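You operate a simulated robot arm through the tools that you are given. There is no shell and no other tool.

You are at the controls of a simulated robot arm. One attempt, no reset.

## Task
Plug the lamp in where the charger is, with the green switch off while you swap.
Fine: the white charger goes in the tan tray; the grey plug is the lamp's; green switch on again at the end. Where these are worked on the way, their far stop is far enough and under half their travel is too little: green switch.

Only the result counts: the job must be done as asked and must still hold three seconds after the hand-in. Knocking over, shifting, dropping, spilling or breaking anything else fails it.

## Robot
A 6-joint arm with a two-finger parallel gripper, fixed in place. Base frame: the origin is at the foot of the arm, x ahead of it, y to its left, z up; the work surface is at about z = 750. Lengths are in mm, angles in rad, forces in N, time in s.
With the tool pointing down near the work surface it reaches from about 180 to 640 mm from the base axis. Its first joint turns from -1.152 to 1.152 rad. Payload 2.7 kg.
Tool frame: the origin (TCP) lies between the finger pads and is the grasp point; the fingertips stand 23 mm ahead of it; z points along the fingers, y is the line along which they close. The gripper opens to 94 mm. The fingers are 38 mm wide and 10 mm thick; the gripper's body (54 by 96 mm) begins 39 mm behind the TCP.
Orientation is that of the tool frame in the base frame, as a unit quaternion [x, y, z, w]. With the fingers straight down and closing along the base's y, the tool's x points along the base's -x, its y along +y and its z along -z.

## Interface
- The arm moves only by the tool servo_tool. Its argument "series" is text: rows parted by semicolons, each of 7 numbers parted by spaces: the shift along the tool's x, y, z in mm, then the turn, a rotation vector about the tool's x, y, z in rad, then the gripper command, from -1 (shut) to 1 (fully open), values between in proportion. In form: x y z wx wy wz claw; .... A call has 1 to 20 rows; each row shifts and turns the commanded pose from where the row before left it, along the tool's axes as they then stand. A row lasts 0.2 s, in which the tool goes at most 50 mm and 0.15 rad; a call with a longer step from one row to the next is refused whole, and so is a gripper value outside its range. A pose out of reach is approached as far as the arm can. The call stops where the force on the tool passes 70 N (or 10 N more than at its start, if that is more) or the arm is blocked; 0.2 s more then pass. The fingers move at their own pace (about 45 mm/s each) and stop on an object; they squeeze with about 38 N. The grip force told is the motor's: it shows also when the fingers shut on nothing. Time passes only in rows, and 0.2 s behind the last, so rows that do not move let the fingers close. It gives the time, the measured TCP pose, the force on the tool (base axes), the opening and the grip force at its end, in the units of the frame above (readings bear some noise), with the torque about the TCP (base axes, N m) and any sound that the robot's microphone picked up.
- Cameras (640 x 400 px; columns grow to the right, rows downward): "scene" is fixed at [77.7, -440.4, 1398.3]; the picture's right is [0.73, -0.69, 0.00], its down [-0.43, -0.45, -0.78] and it looks along [0.54, 0.57, -0.62] (base axes); focal length 305 px, centre (320, 200). "wrist" rides on the gripper at [86, 16, -75] in the tool frame; the picture's right is [-0.18, 0.98, 0.00], its down [-0.58, -0.11, -0.81] and it looks along [-0.79, -0.15, 0.59] (tool axes); focal length 243 px, centre (320, 200). There is no depth. A picture from a camera that has moved, and an enlarged one, comes with that camera's place and axes in the base frame and with its lens.
- camera(camera): a new picture of that camera. The clock stands still meanwhile.
- close_up(camera, box): a new picture of the part [left, top, right, bottom] of that camera's present view, enlarged. The clock stands still meanwhile.
- sign_off(): hands the job in; it is judged then, once.

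Nothing tells you positions but the pictures and the camera data. Unless the task says otherwise, let go and move clear before handing in.

The tools are called after "Call:" as name(argument=value, ...) on one line, values as JSON. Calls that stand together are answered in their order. servo_tool: Moves the arm, as the interface text tells. Its arguments: {"type":"object","properties":{"series":{"type":"string"}},"required":["series"]} The other tools are called the same way: camera (camera) takes a picture; close_up (camera, box) takes an enlarged picture of a part of a camera's view; sign_off () hands the job in.

At the start:

```text
clock: 0.0
ee_pos: [379.2, 108.3, 1140.7]
tcp_rot: [-0.001, 1.0, 0.0, 0.001]
force: [-0.5, -0.4, -0.4]
torque: [-0.01, -0.02, 0.01]
finger_gap: 94.0
grip_force: 0.0
```

scene: 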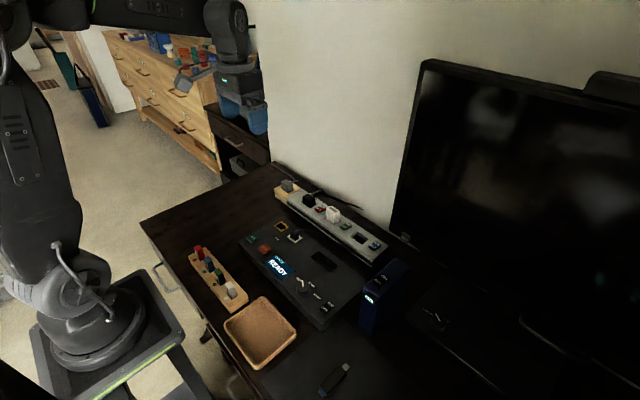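
wrist: 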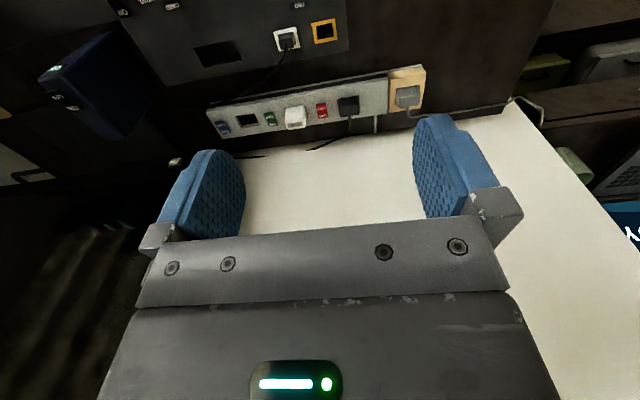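

I see a power strip at the back of the desk with a white charger, a black plug, coloured switches and a grey plug parked at its end; the tan tray sits in front. I'll look closer before moving.

Call:
close_up(camera="scene", box=[260, 165, 400, 265])

Call:
close_up(camera="wrist", box=[190, 0, 450, 165])

Call:
close_up(camera="scene", box=[180, 210, 400, 400])

```text
4.00 times, centred on (330, 215) of scene
camera zoom: at [77.7, -440.4, 1398.3], right [0.73, -0.69, 0.0], down [-0.43, -0.45, -0.78], along [0.54, 0.57, -0.62], focal length 1222 px, centre (280, 140)
```

zoom: 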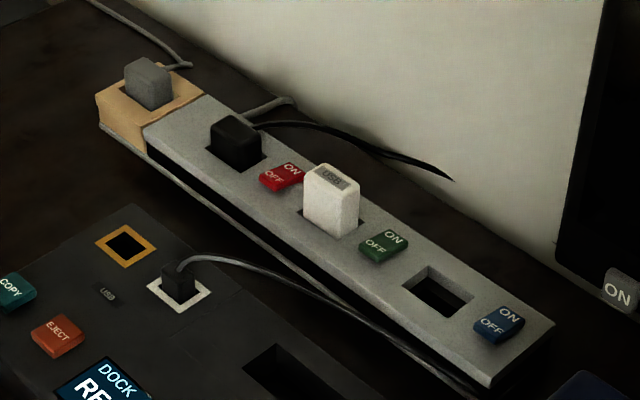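

```text
2.42 times, centred on (320, 82) of wrist
camera zoom: at [293.4, 124.8, 1214.7], right [0.18, 0.98, 0.0], down [0.58, -0.11, 0.81], along [0.79, -0.15, -0.59], focal length 588 px, centre (320, 485)
```

zoom: 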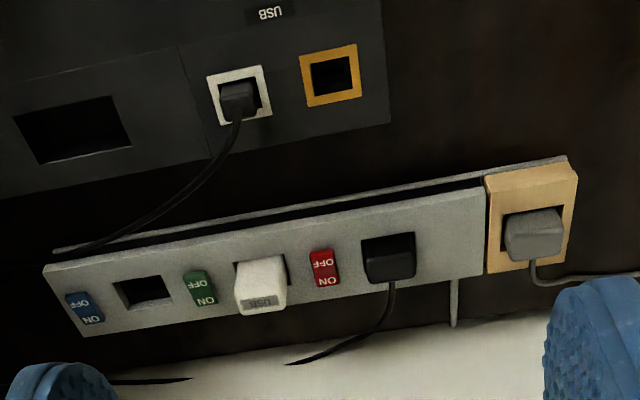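

```text
2.11 times, centred on (290, 305) of scene
camera zoom: at [77.7, -440.4, 1398.3], right [0.73, -0.69, 0.0], down [-0.43, -0.45, -0.78], along [0.54, 0.57, -0.62], focal length 643 px, centre (383, -21)
```

zoom: 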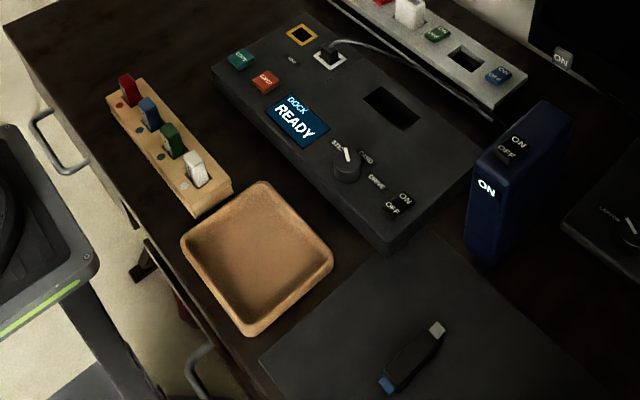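

The strip runs along y at about x 528–597, with the charger near (572, 25) and the lamp's grey plug near (560, 228). I'll move in for a closer wrist view to measure things.

Call:
servo_tool(series="-10 -14 38 0 0 0 1; -10 -14 38 0 0 0 1; -10 -14 38 0 0 0 1; -10 -14 38 0 0 0 1; -10 -12 38 0 0 0 1; 0 0 0 0 0 0 1")

Call:
camera(camera="wrist")

Call:
close_up(camera="wrist", box=[200, 0, 520, 200])

```text
clock: 1.4
ee_pos: [430.3, 42.5, 951.1]
tcp_rot: [-0.001, 1.0, 0.0, 0.001]
force: [-0.3, -0.1, -0.5]
torque: [0.0, -0.01, -0.03]
finger_gap: 94.2
grip_force: 0.0
```

```text
taken
camera wrist: at [344.0, 58.4, 1025.6], right [0.18, 0.98, 0.0], down [0.58, -0.11, 0.81], along [0.79, -0.15, -0.59], focal length 243 px, centre (320, 200)
```

wrist: 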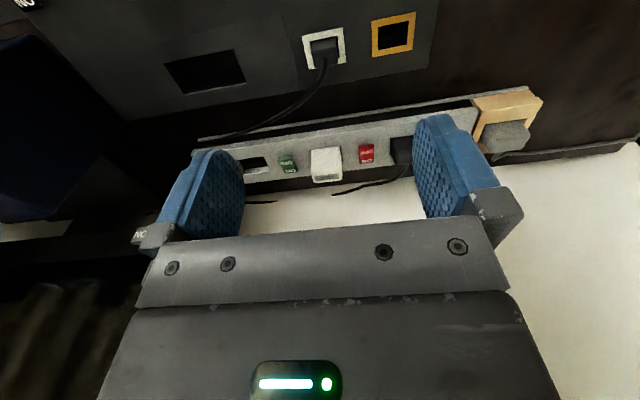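

```text
2.00 times, centred on (360, 100) of wrist
camera zoom: at [344.0, 58.4, 1025.6], right [0.18, 0.98, 0.0], down [0.58, -0.11, 0.81], along [0.79, -0.15, -0.59], focal length 485 px, centre (240, 400)
```

zoom: 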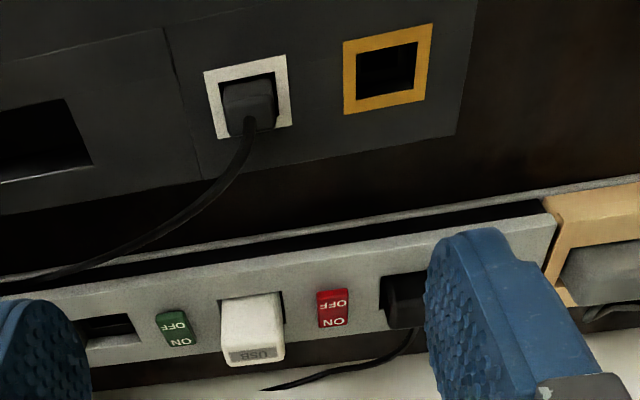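

The forward-looking wrist view is too oblique, so I'll move over and tilt the tool back so the camera looks down on the strip.

Call:
servo_tool(series="-25 14 7 0 0 0 1; -25 14 7 0 0 0 1; -15 14 7 0 0 0 1; 0 0 0 0 0.12 0 1; 0 0 0 0 0.12 0 1; 0 0 0 0 0.12 0 1; 0 0 0 0 0.12 0 1; 0 0 0 0 0.12 0 1; 0 0 0 0 0 0 1")

Call:
camera(camera="wrist")

Call:
camera(camera="scene")

```text
clock: 3.4
ee_pos: [494.9, 81.8, 929.9]
tcp_rot: [0.0, 0.955, 0.001, -0.296]
force: [-0.5, 0.0, 0.4]
torque: [-0.02, 0.03, 0.01]
finger_gap: 94.1
grip_force: 0.1
```

```text
taken
camera wrist: at [465.7, 98.9, 1040.0], right [0.15, 0.98, -0.1], down [0.94, -0.11, 0.34], along [0.32, -0.15, -0.94], focal length 243 px, centre (320, 200)
```

wrist: 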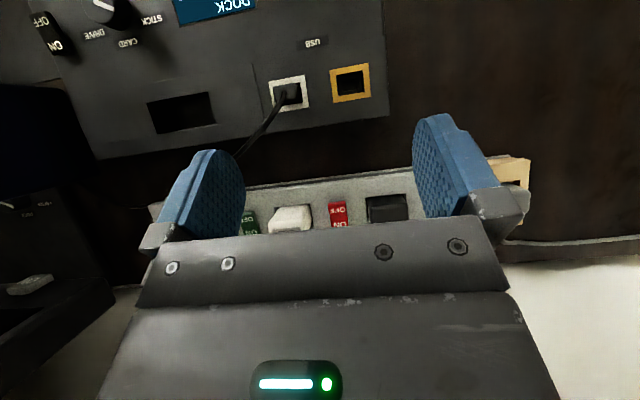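

```text
taken
```

scene: 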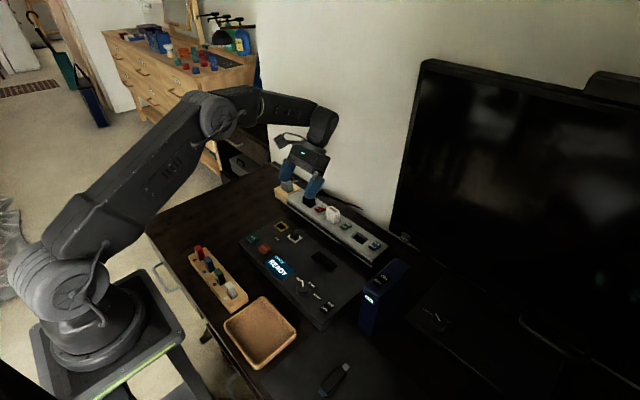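

The strip falls under the gripper body in this view, so I'll move further forward to bring it into the clear upper half of the picture.

Call:
servo_tool(series="-37 -15 -25 0 0 0 1; -37 -15 -25 0 0 0 1; 0 0 0 0 0 0 1")

Call:
camera(camera="wrist")

```text
clock: 4.2
ee_pos: [540.4, 57.2, 926.2]
tcp_rot: [0.0, 0.956, 0.001, -0.293]
force: [-0.6, 0.8, 0.4]
torque: [-0.02, -0.01, 0.02]
finger_gap: 94.0
grip_force: 0.1
out of reach, approached as far as the arm can: row 2
```

```text
taken
camera wrist: at [511.6, 73.9, 1037.5], right [0.15, 0.98, -0.1], down [0.93, -0.11, 0.34], along [0.32, -0.15, -0.93], focal length 243 px, centre (320, 200)
```

wrist: 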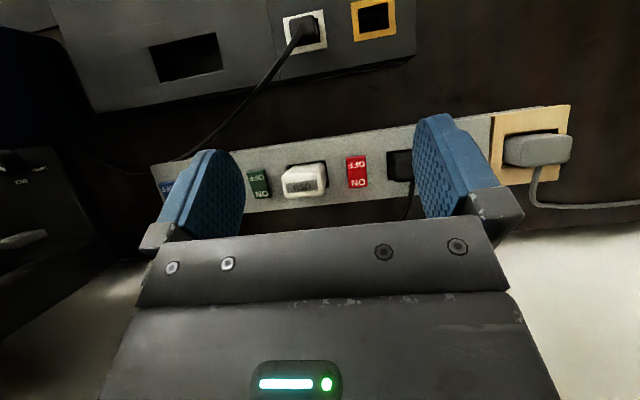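

Now the strip is visible from above. I'll enlarge the charger, switches and the grey plug.

Call:
close_up(camera="wrist", box=[240, 120, 400, 220])

Call:
close_up(camera="wrist", box=[460, 80, 620, 220])

Call:
close_up(camera="scene", box=[320, 195, 400, 265])

```text
4.00 times, centred on (320, 170) of wrist
camera zoom: at [511.6, 73.9, 1037.5], right [0.15, 0.98, -0.1], down [0.93, -0.11, 0.34], along [0.32, -0.15, -0.93], focal length 970 px, centre (320, 320)
```

zoom: 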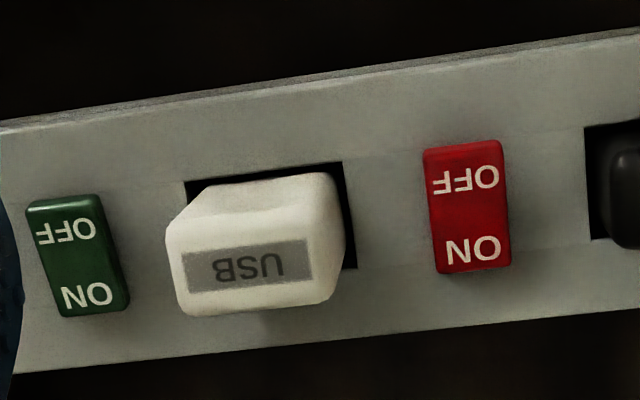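

```text
2.86 times, centred on (540, 150) of wrist
camera zoom: at [511.6, 73.9, 1037.5], right [0.15, 0.98, -0.1], down [0.93, -0.11, 0.34], along [0.32, -0.15, -0.93], focal length 693 px, centre (-309, 343)
```

zoom: 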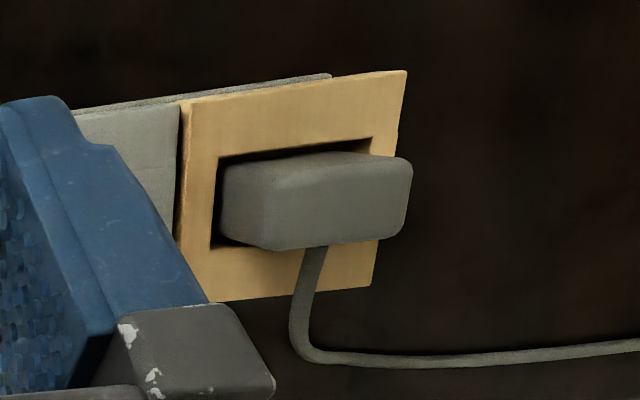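

```text
5.71 times, centred on (360, 230) of scene
camera zoom: at [77.7, -440.4, 1398.3], right [0.73, -0.69, 0.0], down [-0.43, -0.45, -0.78], along [0.54, 0.57, -0.62], focal length 1745 px, centre (91, 29)
```

zoom: 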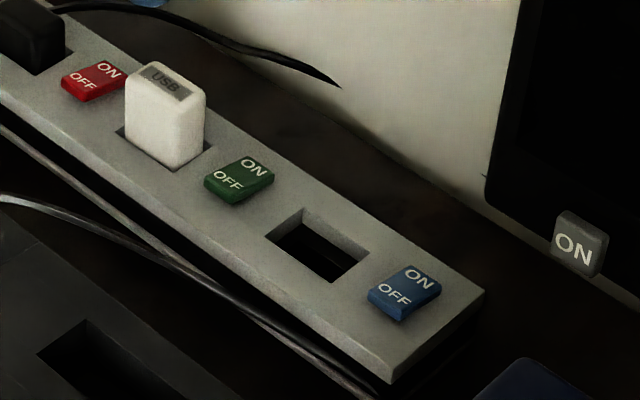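

Measured from two wrist views: the strip spans x 535–605 with its top at z≈789. The charger is centred at about (571, 25.5) with its top at z≈820, the green rocker is at about (569, -28), and the lamp plug is near (570, 235). The rocker's OFF half faces the base and stands raised, so it is on now; I'll bring the tool upright and take a closer look at the lamp plug.

Call:
servo_tool(series="0 0 0 0 -0.12 0 1; 0 0 0 0 -0.12 0 1; 0 0 0 0 -0.12 0 1; 0 0 0 0 -0.12 0 1; 0 0 0 0 -0.12 0 1; 0 0 0 0 0 0 1")

```text
clock: 5.6
ee_pos: [540.8, 58.0, 928.4]
tcp_rot: [-0.001, 1.0, -0.001, 0.002]
force: [-0.2, -0.1, 0.6]
torque: [0.02, 0.0, -0.03]
finger_gap: 94.1
grip_force: 0.0
```

The arm is upright again at (541, 58, 928). I'll swing over to look closely at the lamp's grey plug.

Call:
servo_tool(series="15 33 -5 0 0 0 1; 15 33 -5 0 0 0 1; 15 33 -5 0 0 0 1; 15 33 -5 0 0 0 1; 0 0 0 0 0.15 0 1; 0 0 0 0 0.15 0 1; 0 0 0 0 0 0 1")

Call:
camera(camera="wrist")

Call:
close_up(camera="wrist", box=[320, 120, 480, 220])

```text
clock: 7.2
ee_pos: [480.0, 189.6, 947.6]
tcp_rot: [-0.001, 0.989, -0.001, -0.149]
force: [-0.7, 0.1, -0.5]
torque: [0.06, 0.03, -0.01]
finger_gap: 94.2
grip_force: 0.1
```

```text
taken
camera wrist: at [420.1, 205.6, 1043.2], right [0.17, 0.98, -0.05], down [0.79, -0.11, 0.6], along [0.58, -0.15, -0.8], focal length 243 px, centre (320, 200)
```

wrist: 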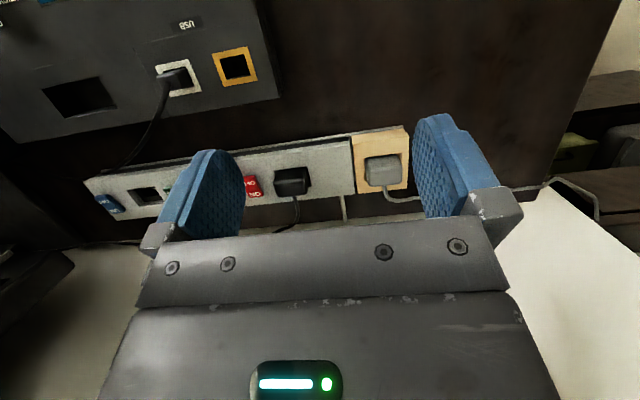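

```text
4.00 times, centred on (400, 170) of wrist
camera zoom: at [420.1, 205.6, 1043.2], right [0.17, 0.98, -0.05], down [0.79, -0.11, 0.6], along [0.58, -0.15, -0.8], focal length 970 px, centre (0, 320)
```

zoom: 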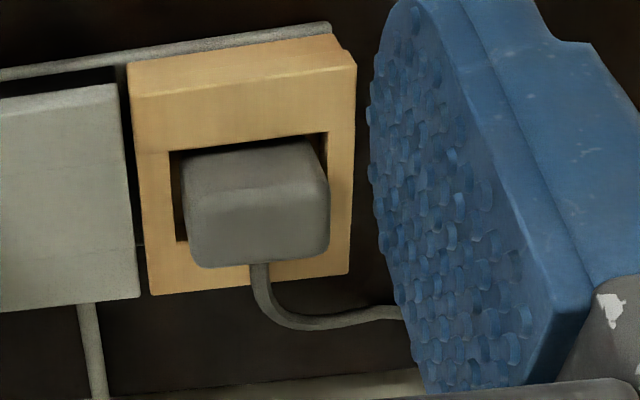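

The grey plug is centred at about (569, 239) with its top at z≈810, and its cord leaves from the wall side. Now I'll go above the green rocker with the fingers shut and turned 90° so the tip is narrow along x.

Call:
servo_tool(series="0 0 0 0 -0.15 0 1; 0 0 0 0 -0.15 0 1; -15 -43 8 0 0 0 -1; -15 -43 8 0 0 0 -1; -15 -43 8 0 0 0 -1; -15 -43 8 0 0 0 -1; -16 -44 8 0 0 0 -1; 0 0 0 0 0 0 -1")

Call:
servo_tool(series="0 0 0 0 0 0.15 -1; 0 0 0 0 0 0.15 -1; 0 0 0 0 0 0.15 -1; 0 0 0 0 0 0.15 -1; 0 0 0 0 0 0.15 -1; 0 0 0 0 0 0.15 -1; 0 0 0 0 0 0.15 -1; 0 0 0 0 0 0.15 -1; 0 0 0 0 0 0.15 -1; 0 0 0 0 0 0.15 -1; 0 0 0 0 0 0.0708 -1; 0 0 0 0 0 0 -1")

Call:
camera(camera="wrist")

Call:
camera(camera="scene")

```text
clock: 9.0
ee_pos: [557.7, -24.6, 907.3]
tcp_rot: [-0.001, 1.0, 0.0, 0.001]
force: [0.6, 0.2, -0.6]
torque: [0.01, 0.03, 0.03]
finger_gap: 0.0
grip_force: 33.8
```

```text
clock: 11.6
ee_pos: [556.5, -28.2, 907.6]
tcp_rot: [0.707, 0.707, 0.002, 0.0]
force: [0.7, -0.3, 0.4]
torque: [0.0, 0.01, 0.03]
finger_gap: 0.0
grip_force: 38.0
```

```text
taken
camera wrist: at [573.0, 59.5, 981.6], right [0.98, -0.18, 0.0], down [-0.11, -0.58, 0.81], along [-0.15, -0.79, -0.59], focal length 243 px, centre (320, 200)
```

wrist: 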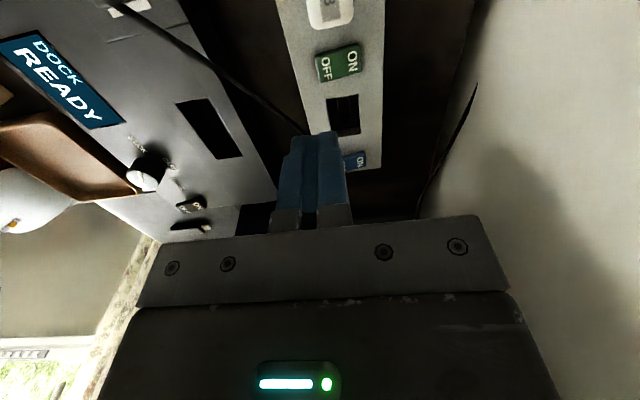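

```text
taken
```

scene: 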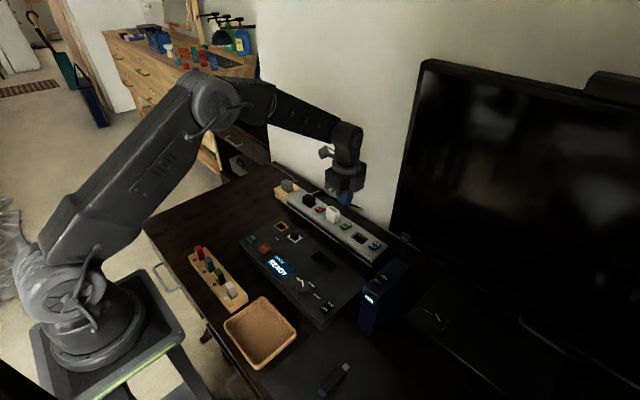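

The fingers are shut and turned; I'm above the green rocker. I'll check the rocker's tilt and place from this side view.

Call:
close_up(camera="wrist", box=[270, 0, 400, 180])

```text
2.22 times, centred on (335, 90) of wrist
camera zoom: at [573.0, 59.5, 981.6], right [0.98, -0.18, 0.0], down [-0.11, -0.58, 0.81], along [-0.15, -0.79, -0.59], focal length 539 px, centre (287, 444)
```

zoom: 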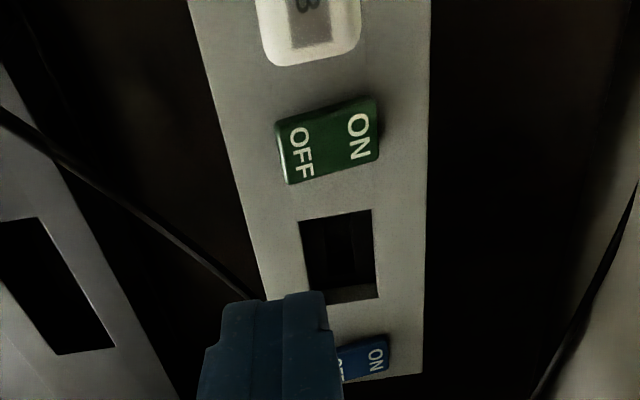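

The rocker is centred at about (571, -29) with the OFF end nearest the base and raised. I'll descend onto the OFF end, quickly at first and then in small steps.

Call:
servo_tool(series="0 0 27 0 0 0 -1; 0 0 27 0 0 0 -1; 0 0 25 0 0 0 -1; 0 0 0 0 0 0 -1")

Call:
servo_tool(series="0 0 1.5 0 0 0 -1; 0 0 1.5 0 0 0 -1; 0 0 1.5 0 0 0 -1; 0 0 1.5 0 0 0 -1")

```text
clock: 12.6
ee_pos: [555.7, -26.7, 829.7]
tcp_rot: [0.706, 0.708, 0.0, 0.0]
force: [-0.4, 0.1, 0.5]
torque: [0.03, -0.02, 0.01]
finger_gap: 0.0
grip_force: 38.3
```

```text
clock: 13.6
ee_pos: [555.4, -27.2, 822.2]
tcp_rot: [0.706, 0.708, 0.002, 0.001]
force: [0.2, 0.3, 0.7]
torque: [0.06, -0.01, 0.03]
finger_gap: 0.2
grip_force: 38.1
```

Call:
close_up(camera="wrist", box=[220, 0, 420, 220])

Call:
servo_tool(series="0 0 1.5 0 0 0 -1; 0 0 1.5 0 0 0 -1")

```text
1.82 times, centred on (320, 110) of wrist
camera zoom: at [572.5, 60.1, 896.5], right [0.98, -0.18, 0.0], down [-0.11, -0.58, 0.81], along [-0.15, -0.79, -0.59], focal length 441 px, centre (320, 364)
```

zoom: 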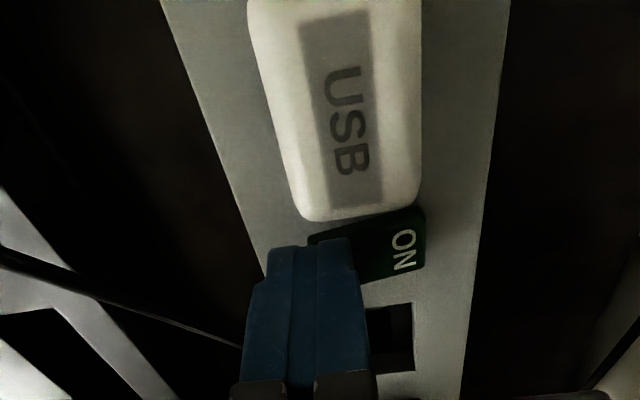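

```text
clock: 14.2
ee_pos: [554.8, -26.9, 819.2]
tcp_rot: [0.706, 0.708, 0.001, 0.001]
force: [1.2, 0.1, 0.8]
torque: [-0.01, -0.01, -0.01]
finger_gap: 0.0
grip_force: 38.7
```

The fingertip is right above the OFF end; no contact yet, so I keep descending in small steps.

Call:
servo_tool(series="0 0 1 0 0 0 -1; 0 0 1 0 0 0 -1; 0 0 1 0 0 0 -1")

Call:
servo_tool(series="0 0 1 0 0 0 -1; 0 0 1 0 0 0 -1")

```text
clock: 15.0
ee_pos: [556.1, -26.7, 817.4]
tcp_rot: [0.707, 0.708, 0.001, 0.0]
force: [-12.5, 3.8, 16.6]
torque: [0.05, 0.12, -0.01]
finger_gap: 0.0
grip_force: 38.3
```

```text
clock: 15.6
ee_pos: [555.3, -25.5, 817.2]
tcp_rot: [0.707, 0.708, 0.0, 0.002]
force: [-24.9, 3.6, 41.2]
torque: [0.02, 0.19, 0.02]
finger_gap: 0.1
grip_force: 37.7
```

Contact came at a TCP height of about 818, with a sideways force as well as the upward one. I'll look at the rocker before pressing further.

Call:
close_up(camera="wrist", box=[270, 80, 400, 190])

Call:
close_up(camera="scene", box=[320, 190, 390, 260])

```text
3.64 times, centred on (335, 135) of wrist
camera zoom: at [572.2, 60.5, 892.0], right [0.98, -0.18, 0.0], down [-0.11, -0.58, 0.81], along [-0.14, -0.79, -0.59], focal length 882 px, centre (266, 436)
```

zoom: 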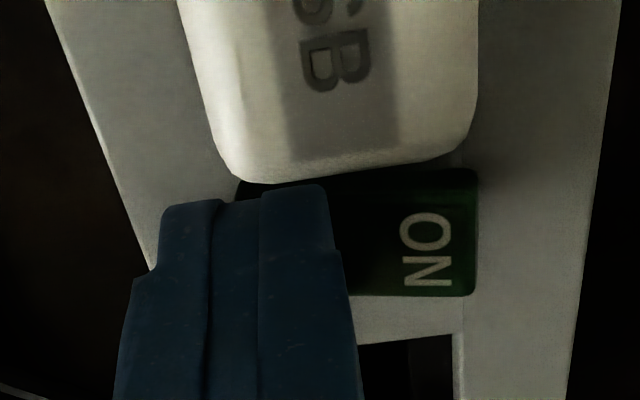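

```text
5.71 times, centred on (355, 225) of scene
camera zoom: at [76.4, -440.3, 1398.4], right [0.73, -0.69, 0.0], down [-0.43, -0.45, -0.78], along [0.54, 0.57, -0.62], focal length 1745 px, centre (120, 57)
```

zoom: 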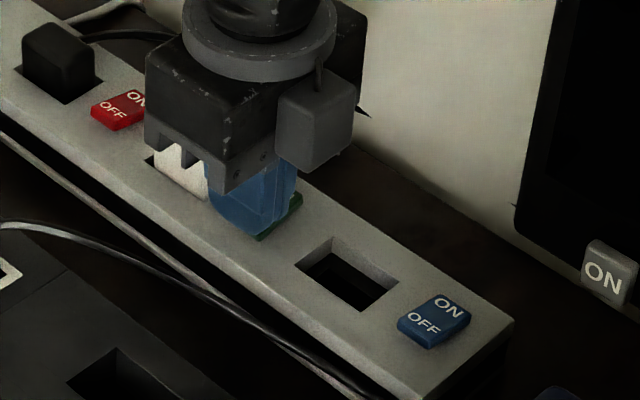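

The ON lettering rose about 3–4 mm and moved towards the base compared with before contact, so the rocker seems to have tipped over to OFF and reached its stop. I'll lift off and check.

Call:
servo_tool(series="0 0 -5 0 0 0 -1; 0 0 -20 0 0 0 -1; 0 0 -40 0 0 0 -1; 0 0 -15 0 0 0 -1; 0 0 0 0 0 0 -1")

Call:
close_up(camera="wrist", box=[270, 0, 400, 180])

Call:
close_up(camera="scene", box=[320, 195, 400, 265])

```text
clock: 16.8
ee_pos: [555.8, -26.4, 895.5]
tcp_rot: [0.706, 0.708, 0.0, 0.001]
force: [-1.1, -0.4, -0.1]
torque: [0.03, -0.01, 0.02]
finger_gap: 0.0
grip_force: 38.3
```

```text
2.22 times, centred on (335, 90) of wrist
camera zoom: at [571.5, 59.7, 968.9], right [0.98, -0.18, 0.0], down [-0.11, -0.58, 0.81], along [-0.15, -0.79, -0.59], focal length 539 px, centre (287, 444)
```

zoom: 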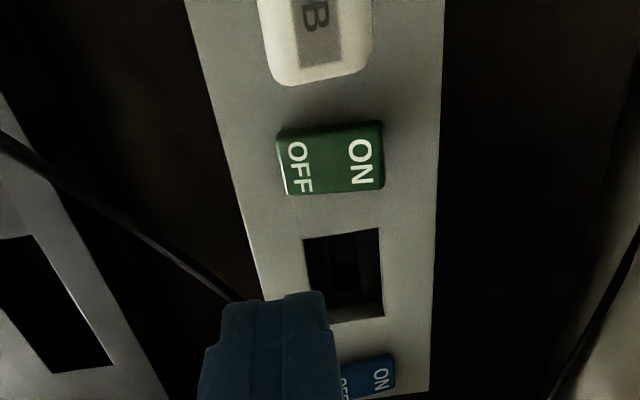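

```text
5.71 times, centred on (360, 230) of scene
camera zoom: at [77.7, -440.4, 1398.3], right [0.73, -0.69, 0.0], down [-0.43, -0.45, -0.78], along [0.54, 0.57, -0.62], focal length 1745 px, centre (91, 29)
```

zoom: 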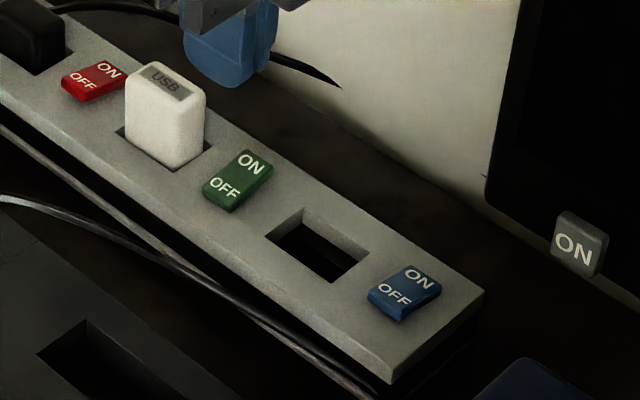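

The green rocker is clearly tipped to OFF now (the ON half stands raised, opposite to red and blue). Next I move above the charger at about (571, 25.5), with the fingers opened to about 44 mm and closing along x.

Call:
servo_tool(series="26 7.6 5 0 0 0 -0.06; 26 7.6 5 0 0 0 -0.06; 0 0 0 0 0 0 -0.06; 0 0 0 0 0 0 -0.06")

Call:
close_up(camera="scene", box=[290, 150, 390, 250])

Call:
camera(camera="wrist")

```text
clock: 17.8
ee_pos: [570.8, 27.5, 884.4]
tcp_rot: [0.706, 0.708, 0.001, 0.001]
force: [0.8, 0.4, -0.6]
torque: [0.0, -0.03, 0.02]
finger_gap: 44.2
grip_force: 0.2
```

```text
4.00 times, centred on (340, 200) of scene
camera zoom: at [77.7, -440.4, 1398.3], right [0.73, -0.69, 0.0], down [-0.43, -0.45, -0.78], along [0.54, 0.57, -0.62], focal length 1222 px, centre (240, 200)
```

zoom: 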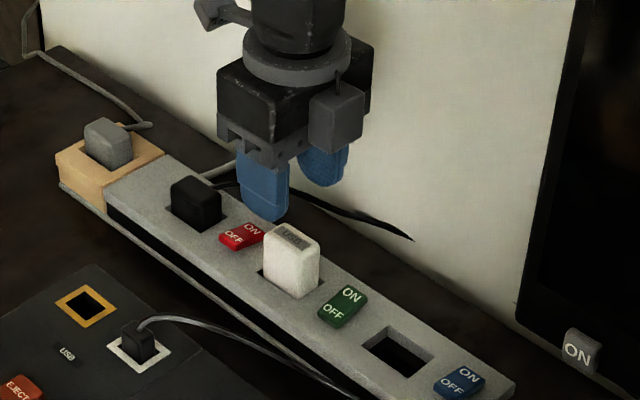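

```text
taken
camera wrist: at [586.6, 113.2, 958.0], right [0.98, -0.18, 0.0], down [-0.11, -0.58, 0.81], along [-0.15, -0.79, -0.59], focal length 243 px, centre (320, 200)
```

wrist: 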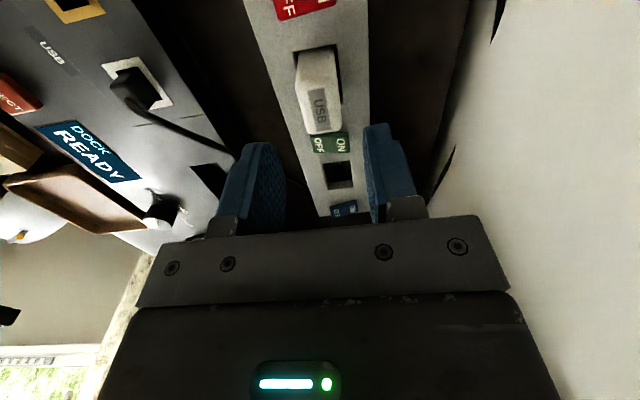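

The fingers straddle the charger's line. A quick enlarged check of the charger's place relative to the fingers.

Call:
close_up(camera="wrist", box=[240, 20, 440, 220])

```text
2.00 times, centred on (340, 120) of wrist
camera zoom: at [586.6, 113.2, 958.0], right [0.98, -0.18, 0.0], down [-0.11, -0.58, 0.81], along [-0.15, -0.79, -0.59], focal length 485 px, centre (280, 360)
```

zoom: 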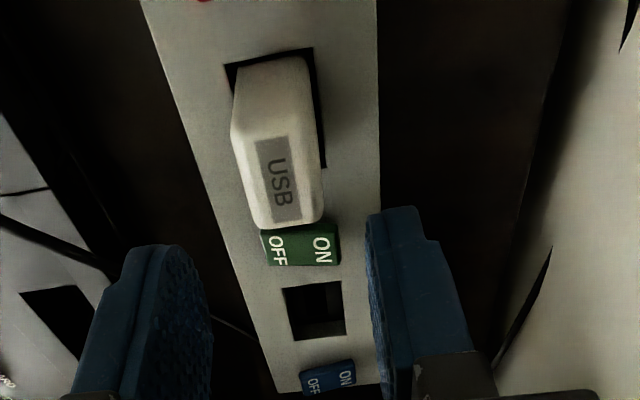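

The charger is centred at about (570, 25.5) between the fingers. I'll descend around it to TCP z≈818 and close.

Call:
servo_tool(series="-1 -0.3 25 0 0 0 -0.06; -1 -0.3 25 0 0 0 -0.06; 0 0 10 0 0 0 -0.06; 0 0 6 0 0 0 -0.06; 0 0 0 0 0 0 -0.06")

Call:
servo_tool(series="0 0 0 0 0 0 -1; 0 0 0 0 0 0 -1; 0 0 0 0 0 0 -1; 0 0 0 0 0 0 -1")

Call:
close_up(camera="scene", box=[290, 150, 390, 250])

```text
clock: 19.0
ee_pos: [571.6, 23.8, 818.7]
tcp_rot: [0.707, 0.708, 0.0, 0.0]
force: [0.3, -0.5, -0.3]
torque: [-0.01, 0.02, -0.02]
finger_gap: 44.2
grip_force: 0.0
```

```text
clock: 20.0
ee_pos: [571.2, 23.6, 818.5]
tcp_rot: [0.707, 0.708, 0.0, 0.001]
force: [-0.1, 0.6, -0.4]
torque: [0.02, 0.03, 0.0]
finger_gap: 24.3
grip_force: 37.8
```

```text
4.00 times, centred on (340, 200) of scene
camera zoom: at [77.7, -440.4, 1398.3], right [0.73, -0.69, 0.0], down [-0.43, -0.45, -0.78], along [0.54, 0.57, -0.62], focal length 1222 px, centre (240, 200)
```

zoom: 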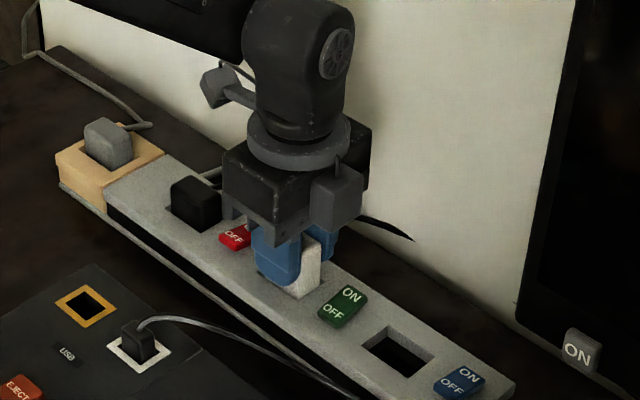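

The charger is gripped (24.3 mm across) with hardly any side force. Now I pull it straight up.

Call:
servo_tool(series="0 0 -3 0 0 0 -1; 0 0 -3 0 0 0 -1; 0 0 -5 0 0 0 -1; 0 0 -8 0 0 0 -1; 0 0 -12 0 0 0 -1; 0 0 -20 0 0 0 -1; 0 0 -25 0 0 0 -1; 0 0 0 0 0 0 -1")

Call:
close_up(camera="scene", box=[290, 130, 390, 250])

Call:
camera(camera="wrist")

```text
clock: 21.8
ee_pos: [569.3, 23.0, 892.0]
tcp_rot: [0.707, 0.707, 0.001, 0.0]
force: [-0.6, 0.4, -1.3]
torque: [0.0, 0.02, 0.03]
finger_gap: 24.1
grip_force: 38.1
```

```text
3.33 times, centred on (340, 190) of scene
camera zoom: at [77.7, -440.4, 1398.3], right [0.73, -0.69, 0.0], down [-0.43, -0.45, -0.78], along [0.54, 0.57, -0.62], focal length 1018 px, centre (253, 233)
```

zoom: 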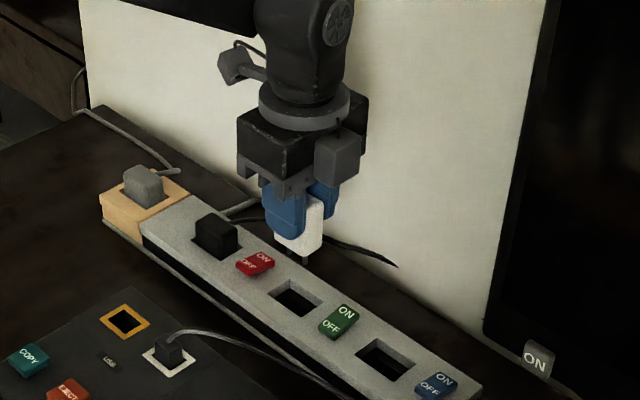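

```text
taken
camera wrist: at [586.3, 109.6, 966.7], right [0.98, -0.18, 0.0], down [-0.11, -0.58, 0.81], along [-0.15, -0.79, -0.59], focal length 243 px, centre (320, 200)
```

wrist: 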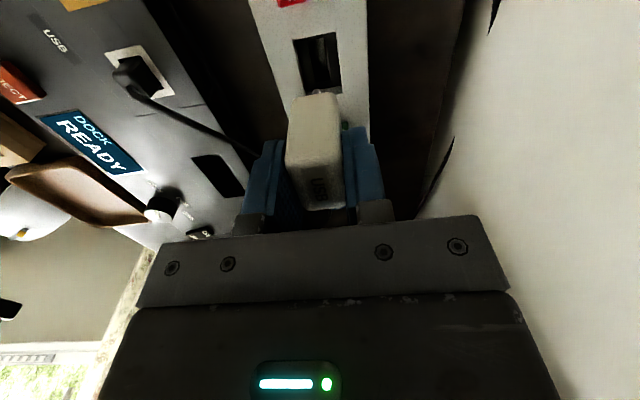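

The charger is out, showing two prongs below it. I'll measure the bare socket from here.

Call:
close_up(camera="wrist", box=[260, 0, 380, 120])

Call:
close_up(camera="scene", box=[310, 180, 390, 250])

```text
3.33 times, centred on (320, 60) of wrist
camera zoom: at [586.3, 109.6, 966.7], right [0.98, -0.18, 0.0], down [-0.11, -0.58, 0.81], along [-0.15, -0.79, -0.59], focal length 809 px, centre (320, 667)
```

zoom: 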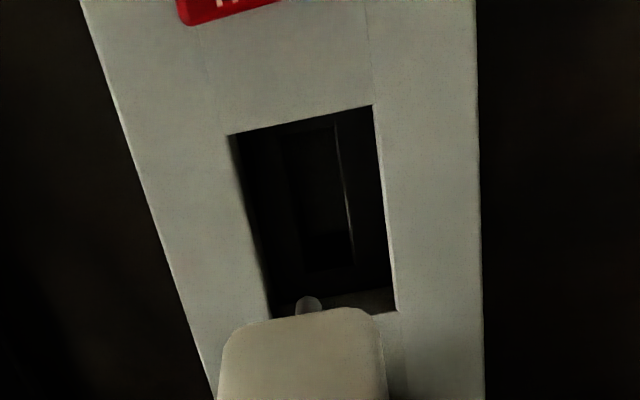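

```text
5.71 times, centred on (350, 215) of scene
camera zoom: at [77.7, -440.4, 1398.3], right [0.73, -0.69, 0.0], down [-0.43, -0.45, -0.78], along [0.54, 0.57, -0.62], focal length 1745 px, centre (149, 114)
```

zoom: 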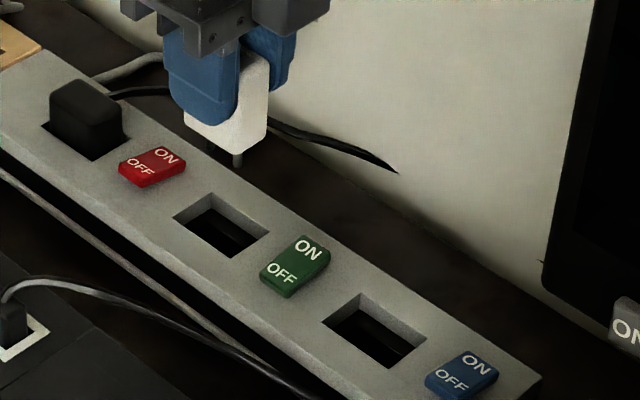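

The bare socket is centred at about (571, 26.5), with roughly a 28×42 mm opening. Now I turn the tool back to its normal heading and carry the charger to the tray near (220, -102).

Call:
servo_tool(series="0 0 -10 0 0 -0.15 -1; 0 0 0 0 0 -0.15 -1; 0 0 0 0 0 -0.15 -1; 0 0 0 0 0 -0.15 -1; 0 0 0 0 0 -0.15 -1; 0 0 0 0 0 -0.15 -1; 0 0 0 0 0 -0.15 -1; 0 0 0 0 0 -0.15 -1; 0 0 0 0 0 -0.15 -1; 0 0 0 0 0 -0.15 -1; 0 0 0 0 0 -0.0708 -1; 0 0 0 0 0 0 -1")

Call:
servo_tool(series="35 -12 0 0 0 0 -1; 35 -12 0 0 0 0 -1; 35 -12 0 0 0 0 -1; 35 -12 0 0 0 0 -1; 35 -12 0 0 0 0 -1; 35 -12 0 0 0 0 -1; 35 -12 0 0 0 0 -1; 35 -12 0 0 0 0 -1; 35 -12 0 0 0 0 -1; 30 -14 0 0 0 0 -1; 0 0 0 0 0 0 -1")

Call:
camera(camera="wrist")

Call:
camera(camera="scene")

```text
clock: 24.4
ee_pos: [570.2, 23.2, 904.2]
tcp_rot: [-0.001, 1.0, 0.0, 0.001]
force: [0.9, -0.8, -0.5]
torque: [0.01, 0.01, 0.01]
finger_gap: 24.2
grip_force: 38.3
```

```text
clock: 26.8
ee_pos: [223.8, -100.1, 902.4]
tcp_rot: [-0.001, 1.0, 0.0, 0.0]
force: [-0.6, -0.3, -0.4]
torque: [-0.04, 0.0, -0.01]
finger_gap: 24.3
grip_force: 38.1
```

```text
taken
camera wrist: at [137.8, -83.2, 976.7], right [0.18, 0.98, 0.0], down [0.58, -0.11, 0.81], along [0.79, -0.15, -0.59], focal length 243 px, centre (320, 200)
```

wrist: 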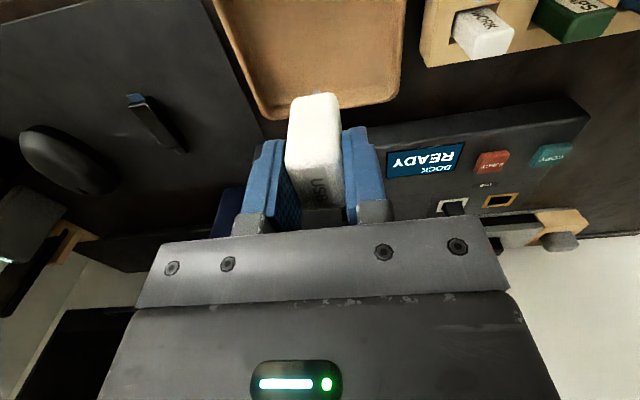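

```text
taken
```

scene: 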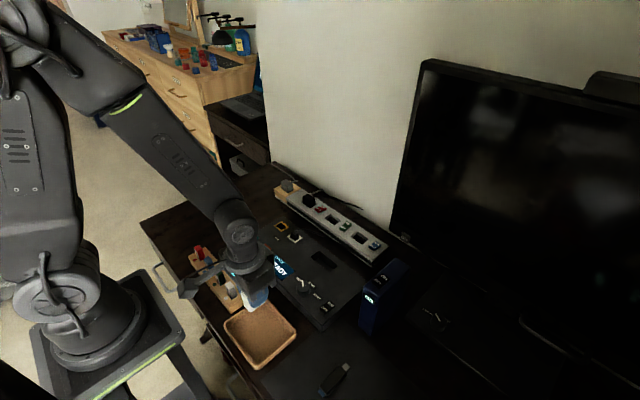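

The tray spans about x 169–272, y -164 to -38, and the charger is over its middle. I'll lower it, slowly at the end, until it touches.

Call:
servo_tool(series="0 0 30 0 0 0 -1; 0 0 30 0 0 0 -1; 0 0 15 0 0 0 -1; 0 0 7 0 0 0 -1; 0 0 0 0 0 0 -1")

Call:
close_up(camera="scene", box=[190, 240, 330, 380])

```text
clock: 28.0
ee_pos: [225.2, -99.6, 820.2]
tcp_rot: [-0.001, 1.0, 0.0, 0.0]
force: [-0.3, 0.2, -0.3]
torque: [0.02, 0.01, 0.01]
finger_gap: 24.1
grip_force: 37.6
```

```text
2.86 times, centred on (260, 310) of scene
camera zoom: at [77.7, -440.4, 1398.3], right [0.73, -0.69, 0.0], down [-0.43, -0.45, -0.78], along [0.54, 0.57, -0.62], focal length 873 px, centre (491, -114)
```

zoom: 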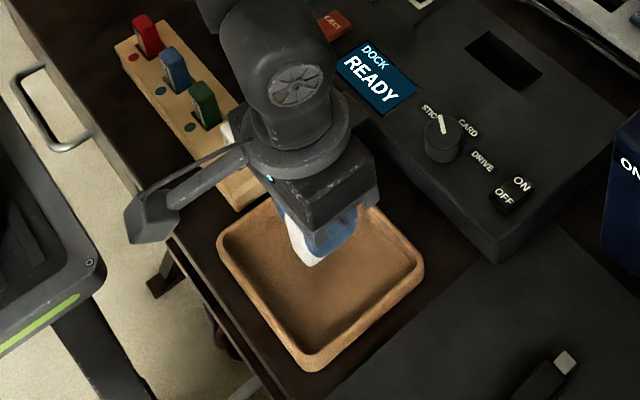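

The charger hangs over the tray, not touching yet. Continuing down in small steps.

Call:
servo_tool(series="0 0 2 0 0 0 -1; 0 0 2 0 0 0 -1; 0 0 2 0 0 0 -1; 0 0 0 0 0 0 -1")

Call:
servo_tool(series="0 0 1.5 0 0 0 -1; 0 0 1.5 0 0 0 -1; 0 0 0 0 0 0 -1")

```text
clock: 29.0
ee_pos: [226.2, -98.8, 815.9]
tcp_rot: [-0.002, 1.0, 0.0, 0.002]
force: [-0.4, 2.3, 42.7]
torque: [0.11, 0.11, 0.0]
finger_gap: 24.7
grip_force: 38.1
```

```text
clock: 29.8
ee_pos: [226.0, -99.2, 814.0]
tcp_rot: [0.0, 1.0, 0.001, 0.002]
force: [2.6, 4.9, 41.3]
torque: [0.31, -0.05, 0.03]
finger_gap: 24.2
grip_force: 37.6
```

It's touching the tray floor. I'll ease off the load and open the fingers.

Call:
servo_tool(series="0 0 -2.5 0 0 0 -1; 0 0 0 0 0 0 -0.3; 0 0 0 0 0 0 -0.1; 0 0 0 0 0 0 0.1; 0 0 0 0 0 0 0.1; 0 0 0 0 0 0 0.1")

Call:
close_up(camera="scene", box=[190, 240, 330, 380])

Call:
camera(camera="wrist")

```text
clock: 31.2
ee_pos: [225.2, -99.4, 815.5]
tcp_rot: [-0.001, 1.0, 0.0, 0.001]
force: [0.0, 0.0, 0.2]
torque: [-0.02, -0.01, 0.01]
finger_gap: 51.7
grip_force: 0.0
```

```text
2.86 times, centred on (260, 310) of scene
camera zoom: at [77.7, -440.4, 1398.3], right [0.73, -0.69, 0.0], down [-0.43, -0.45, -0.78], along [0.54, 0.57, -0.62], focal length 873 px, centre (491, -114)
```

zoom: 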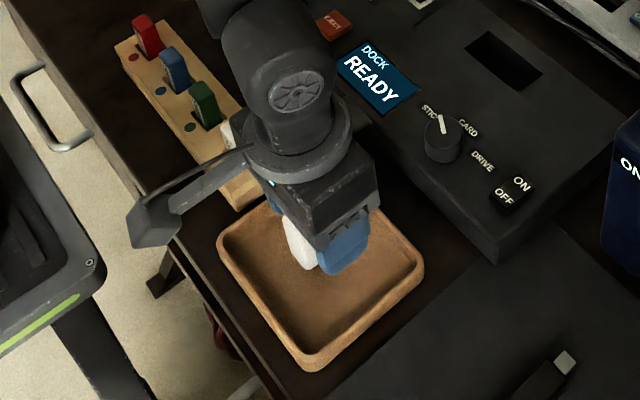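

```text
taken
camera wrist: at [139.6, -82.5, 888.7], right [0.18, 0.98, 0.0], down [0.58, -0.11, 0.81], along [0.79, -0.15, -0.59], focal length 243 px, centre (320, 200)
```

wrist: 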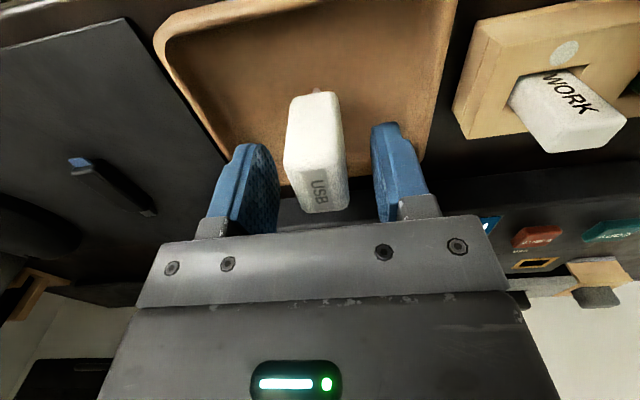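

The charger stands in the tray on its pins. I'll back straight up without touching it and check.

Call:
servo_tool(series="0 0 -15 0 0 0 0.1; 0 0 -25 0 0 0 0.1; 0 0 -30 0 0 0 0.1; 0 0 -30 0 0 0 0.1; 0 0 0 0 0 0 0.1")

Call:
camera(camera="wrist")

Call:
close_up(camera="scene", box=[190, 240, 330, 380])

```text
clock: 32.4
ee_pos: [224.1, -100.3, 914.4]
tcp_rot: [-0.001, 1.0, 0.0, 0.0]
force: [-0.1, -0.6, -0.2]
torque: [0.01, 0.01, 0.01]
finger_gap: 51.6
grip_force: 0.1
```

```text
taken
camera wrist: at [137.8, -84.0, 988.2], right [0.18, 0.98, 0.0], down [0.58, -0.11, 0.81], along [0.79, -0.15, -0.59], focal length 243 px, centre (320, 200)
```

wrist: 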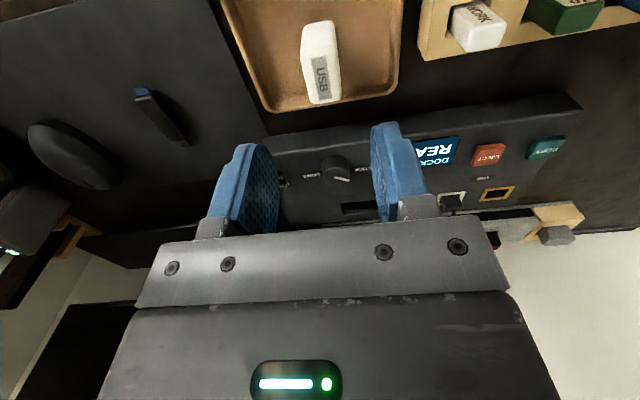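

```text
2.86 times, centred on (260, 310) of scene
camera zoom: at [77.7, -440.4, 1398.3], right [0.73, -0.69, 0.0], down [-0.43, -0.45, -0.78], along [0.54, 0.57, -0.62], focal length 873 px, centre (491, -114)
```

zoom: 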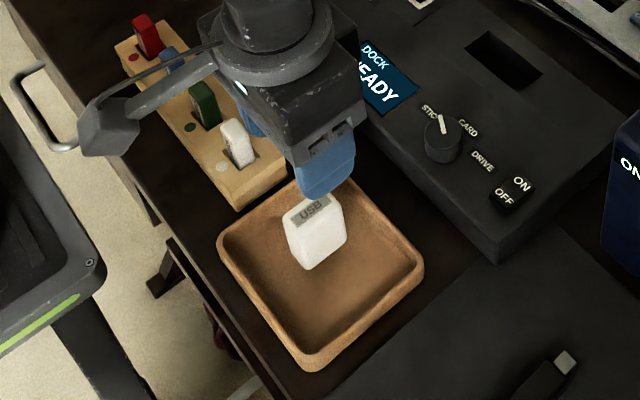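

The charger stands free inside the tray. Now I go over to the lamp's grey plug at about (570, 239), with the fingers opened to about 56 mm and closing along y (clear of its cord).

Call:
servo_tool(series="-31.5 30.8 0.8 0 0 0 0.19; -31.5 30.8 0.8 0 0 0 0.19; -31.5 30.8 0.8 0 0 0 0.19; -31.5 30.8 0.8 0 0 0 0.19; -31.5 30.8 0.8 0 0 0 0.19; -31.5 30.8 0.8 0 0 0 0.19; -31.5 30.8 0.8 0 0 0 0.19; -31.5 30.8 0.8 0 0 0 0.19; -31.5 30.8 0.8 0 0 0 0.19; -31.5 30.8 0.8 0 0 0 0.19; -31 30.8 0.8 0 0 0 0.19; 0 0 0 0 0 0 0.19")

Call:
camera(camera="wrist")

Call:
close_up(camera="scene", box=[250, 110, 370, 220])

```text
clock: 35.0
ee_pos: [572.5, 241.9, 904.6]
tcp_rot: [0.0, 1.0, 0.0, 0.001]
force: [-0.2, 0.3, 0.0]
torque: [0.03, 0.03, 0.0]
finger_gap: 55.8
grip_force: 0.0
```

```text
taken
camera wrist: at [485.8, 257.7, 979.9], right [0.18, 0.98, 0.0], down [0.58, -0.11, 0.81], along [0.79, -0.15, -0.59], focal length 243 px, centre (320, 200)
```

wrist: 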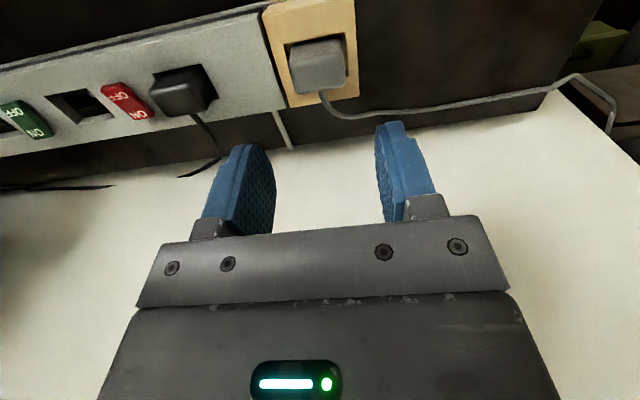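

```text
3.64 times, centred on (310, 165) of scene
camera zoom: at [77.7, -440.4, 1398.3], right [0.73, -0.69, 0.0], down [-0.43, -0.45, -0.78], along [0.54, 0.57, -0.62], focal length 1111 px, centre (356, 327)
```

zoom: 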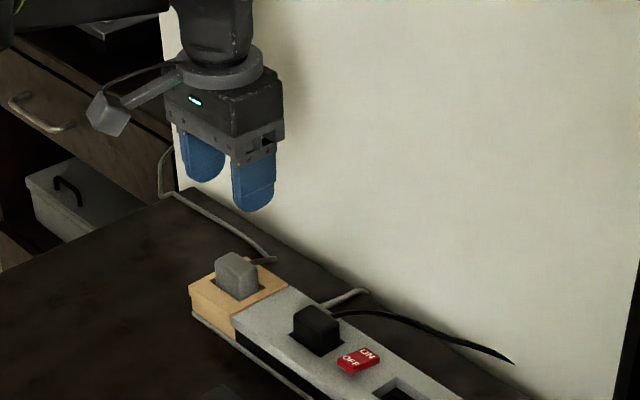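

Reach is fine here. I'll enlarge the view of the grey plug and of the socket, both visible in the same picture, to compare them.

Call:
close_up(camera="wrist", box=[255, 0, 375, 120])

Call:
close_up(camera="wrist", box=[30, 60, 230, 180])

```text
3.33 times, centred on (315, 60) of wrist
camera zoom: at [485.8, 257.7, 979.9], right [0.18, 0.98, 0.0], down [0.58, -0.11, 0.81], along [0.79, -0.15, -0.59], focal length 809 px, centre (337, 667)
```

zoom: 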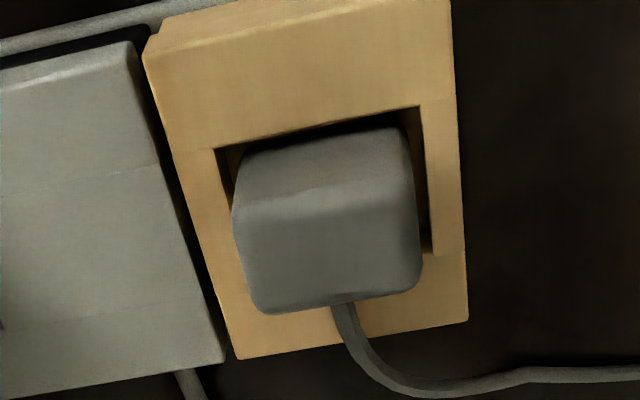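

```text
3.20 times, centred on (130, 120) of wrist
camera zoom: at [485.8, 257.7, 979.9], right [0.18, 0.98, 0.0], down [0.58, -0.11, 0.81], along [0.79, -0.15, -0.59], focal length 776 px, centre (928, 456)
```

zoom: 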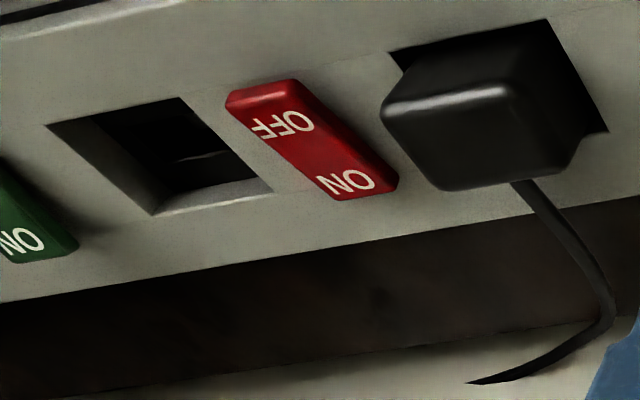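

The plug's centre comes out at about (569, 241), top z≈811, and the holder opening at about (569.3, 240.4). I'll lower the open fingers around it.

Call:
servo_tool(series="2 -1 25 0 0 0 0.19; 0.5 0 25 0 0 0 0.19; 0 0 25 0 0 0 0.19; 0 0 9 0 0 0 0.19; 0 0 0 0 0 0 0.19")

Call:
camera(camera="wrist")

Call:
close_up(camera="scene", box=[250, 140, 330, 220])

```text
clock: 36.2
ee_pos: [570.3, 239.7, 823.4]
tcp_rot: [-0.001, 1.0, 0.0, 0.0]
force: [1.0, -0.3, -0.2]
torque: [0.01, -0.03, 0.02]
finger_gap: 55.7
grip_force: 0.1
```

```text
taken
camera wrist: at [483.5, 255.7, 896.7], right [0.18, 0.98, 0.0], down [0.58, -0.11, 0.81], along [0.79, -0.15, -0.59], focal length 243 px, centre (320, 200)
```

wrist: 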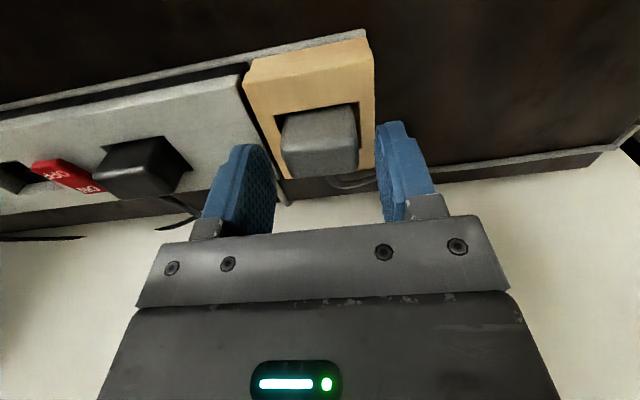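

```text
5.00 times, centred on (290, 180) of scene
camera zoom: at [77.7, -440.4, 1398.3], right [0.73, -0.69, 0.0], down [-0.43, -0.45, -0.78], along [0.54, 0.57, -0.62], focal length 1527 px, centre (470, 300)
```

zoom: 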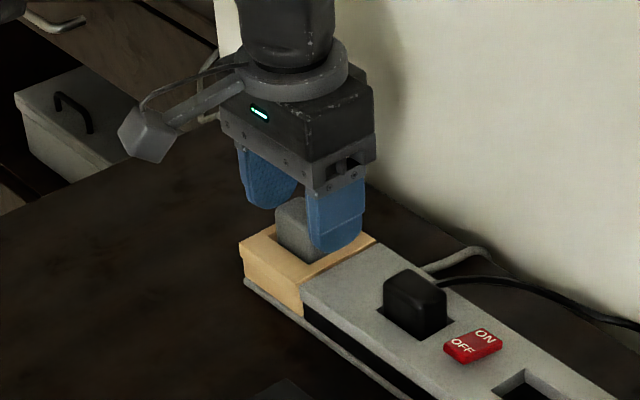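

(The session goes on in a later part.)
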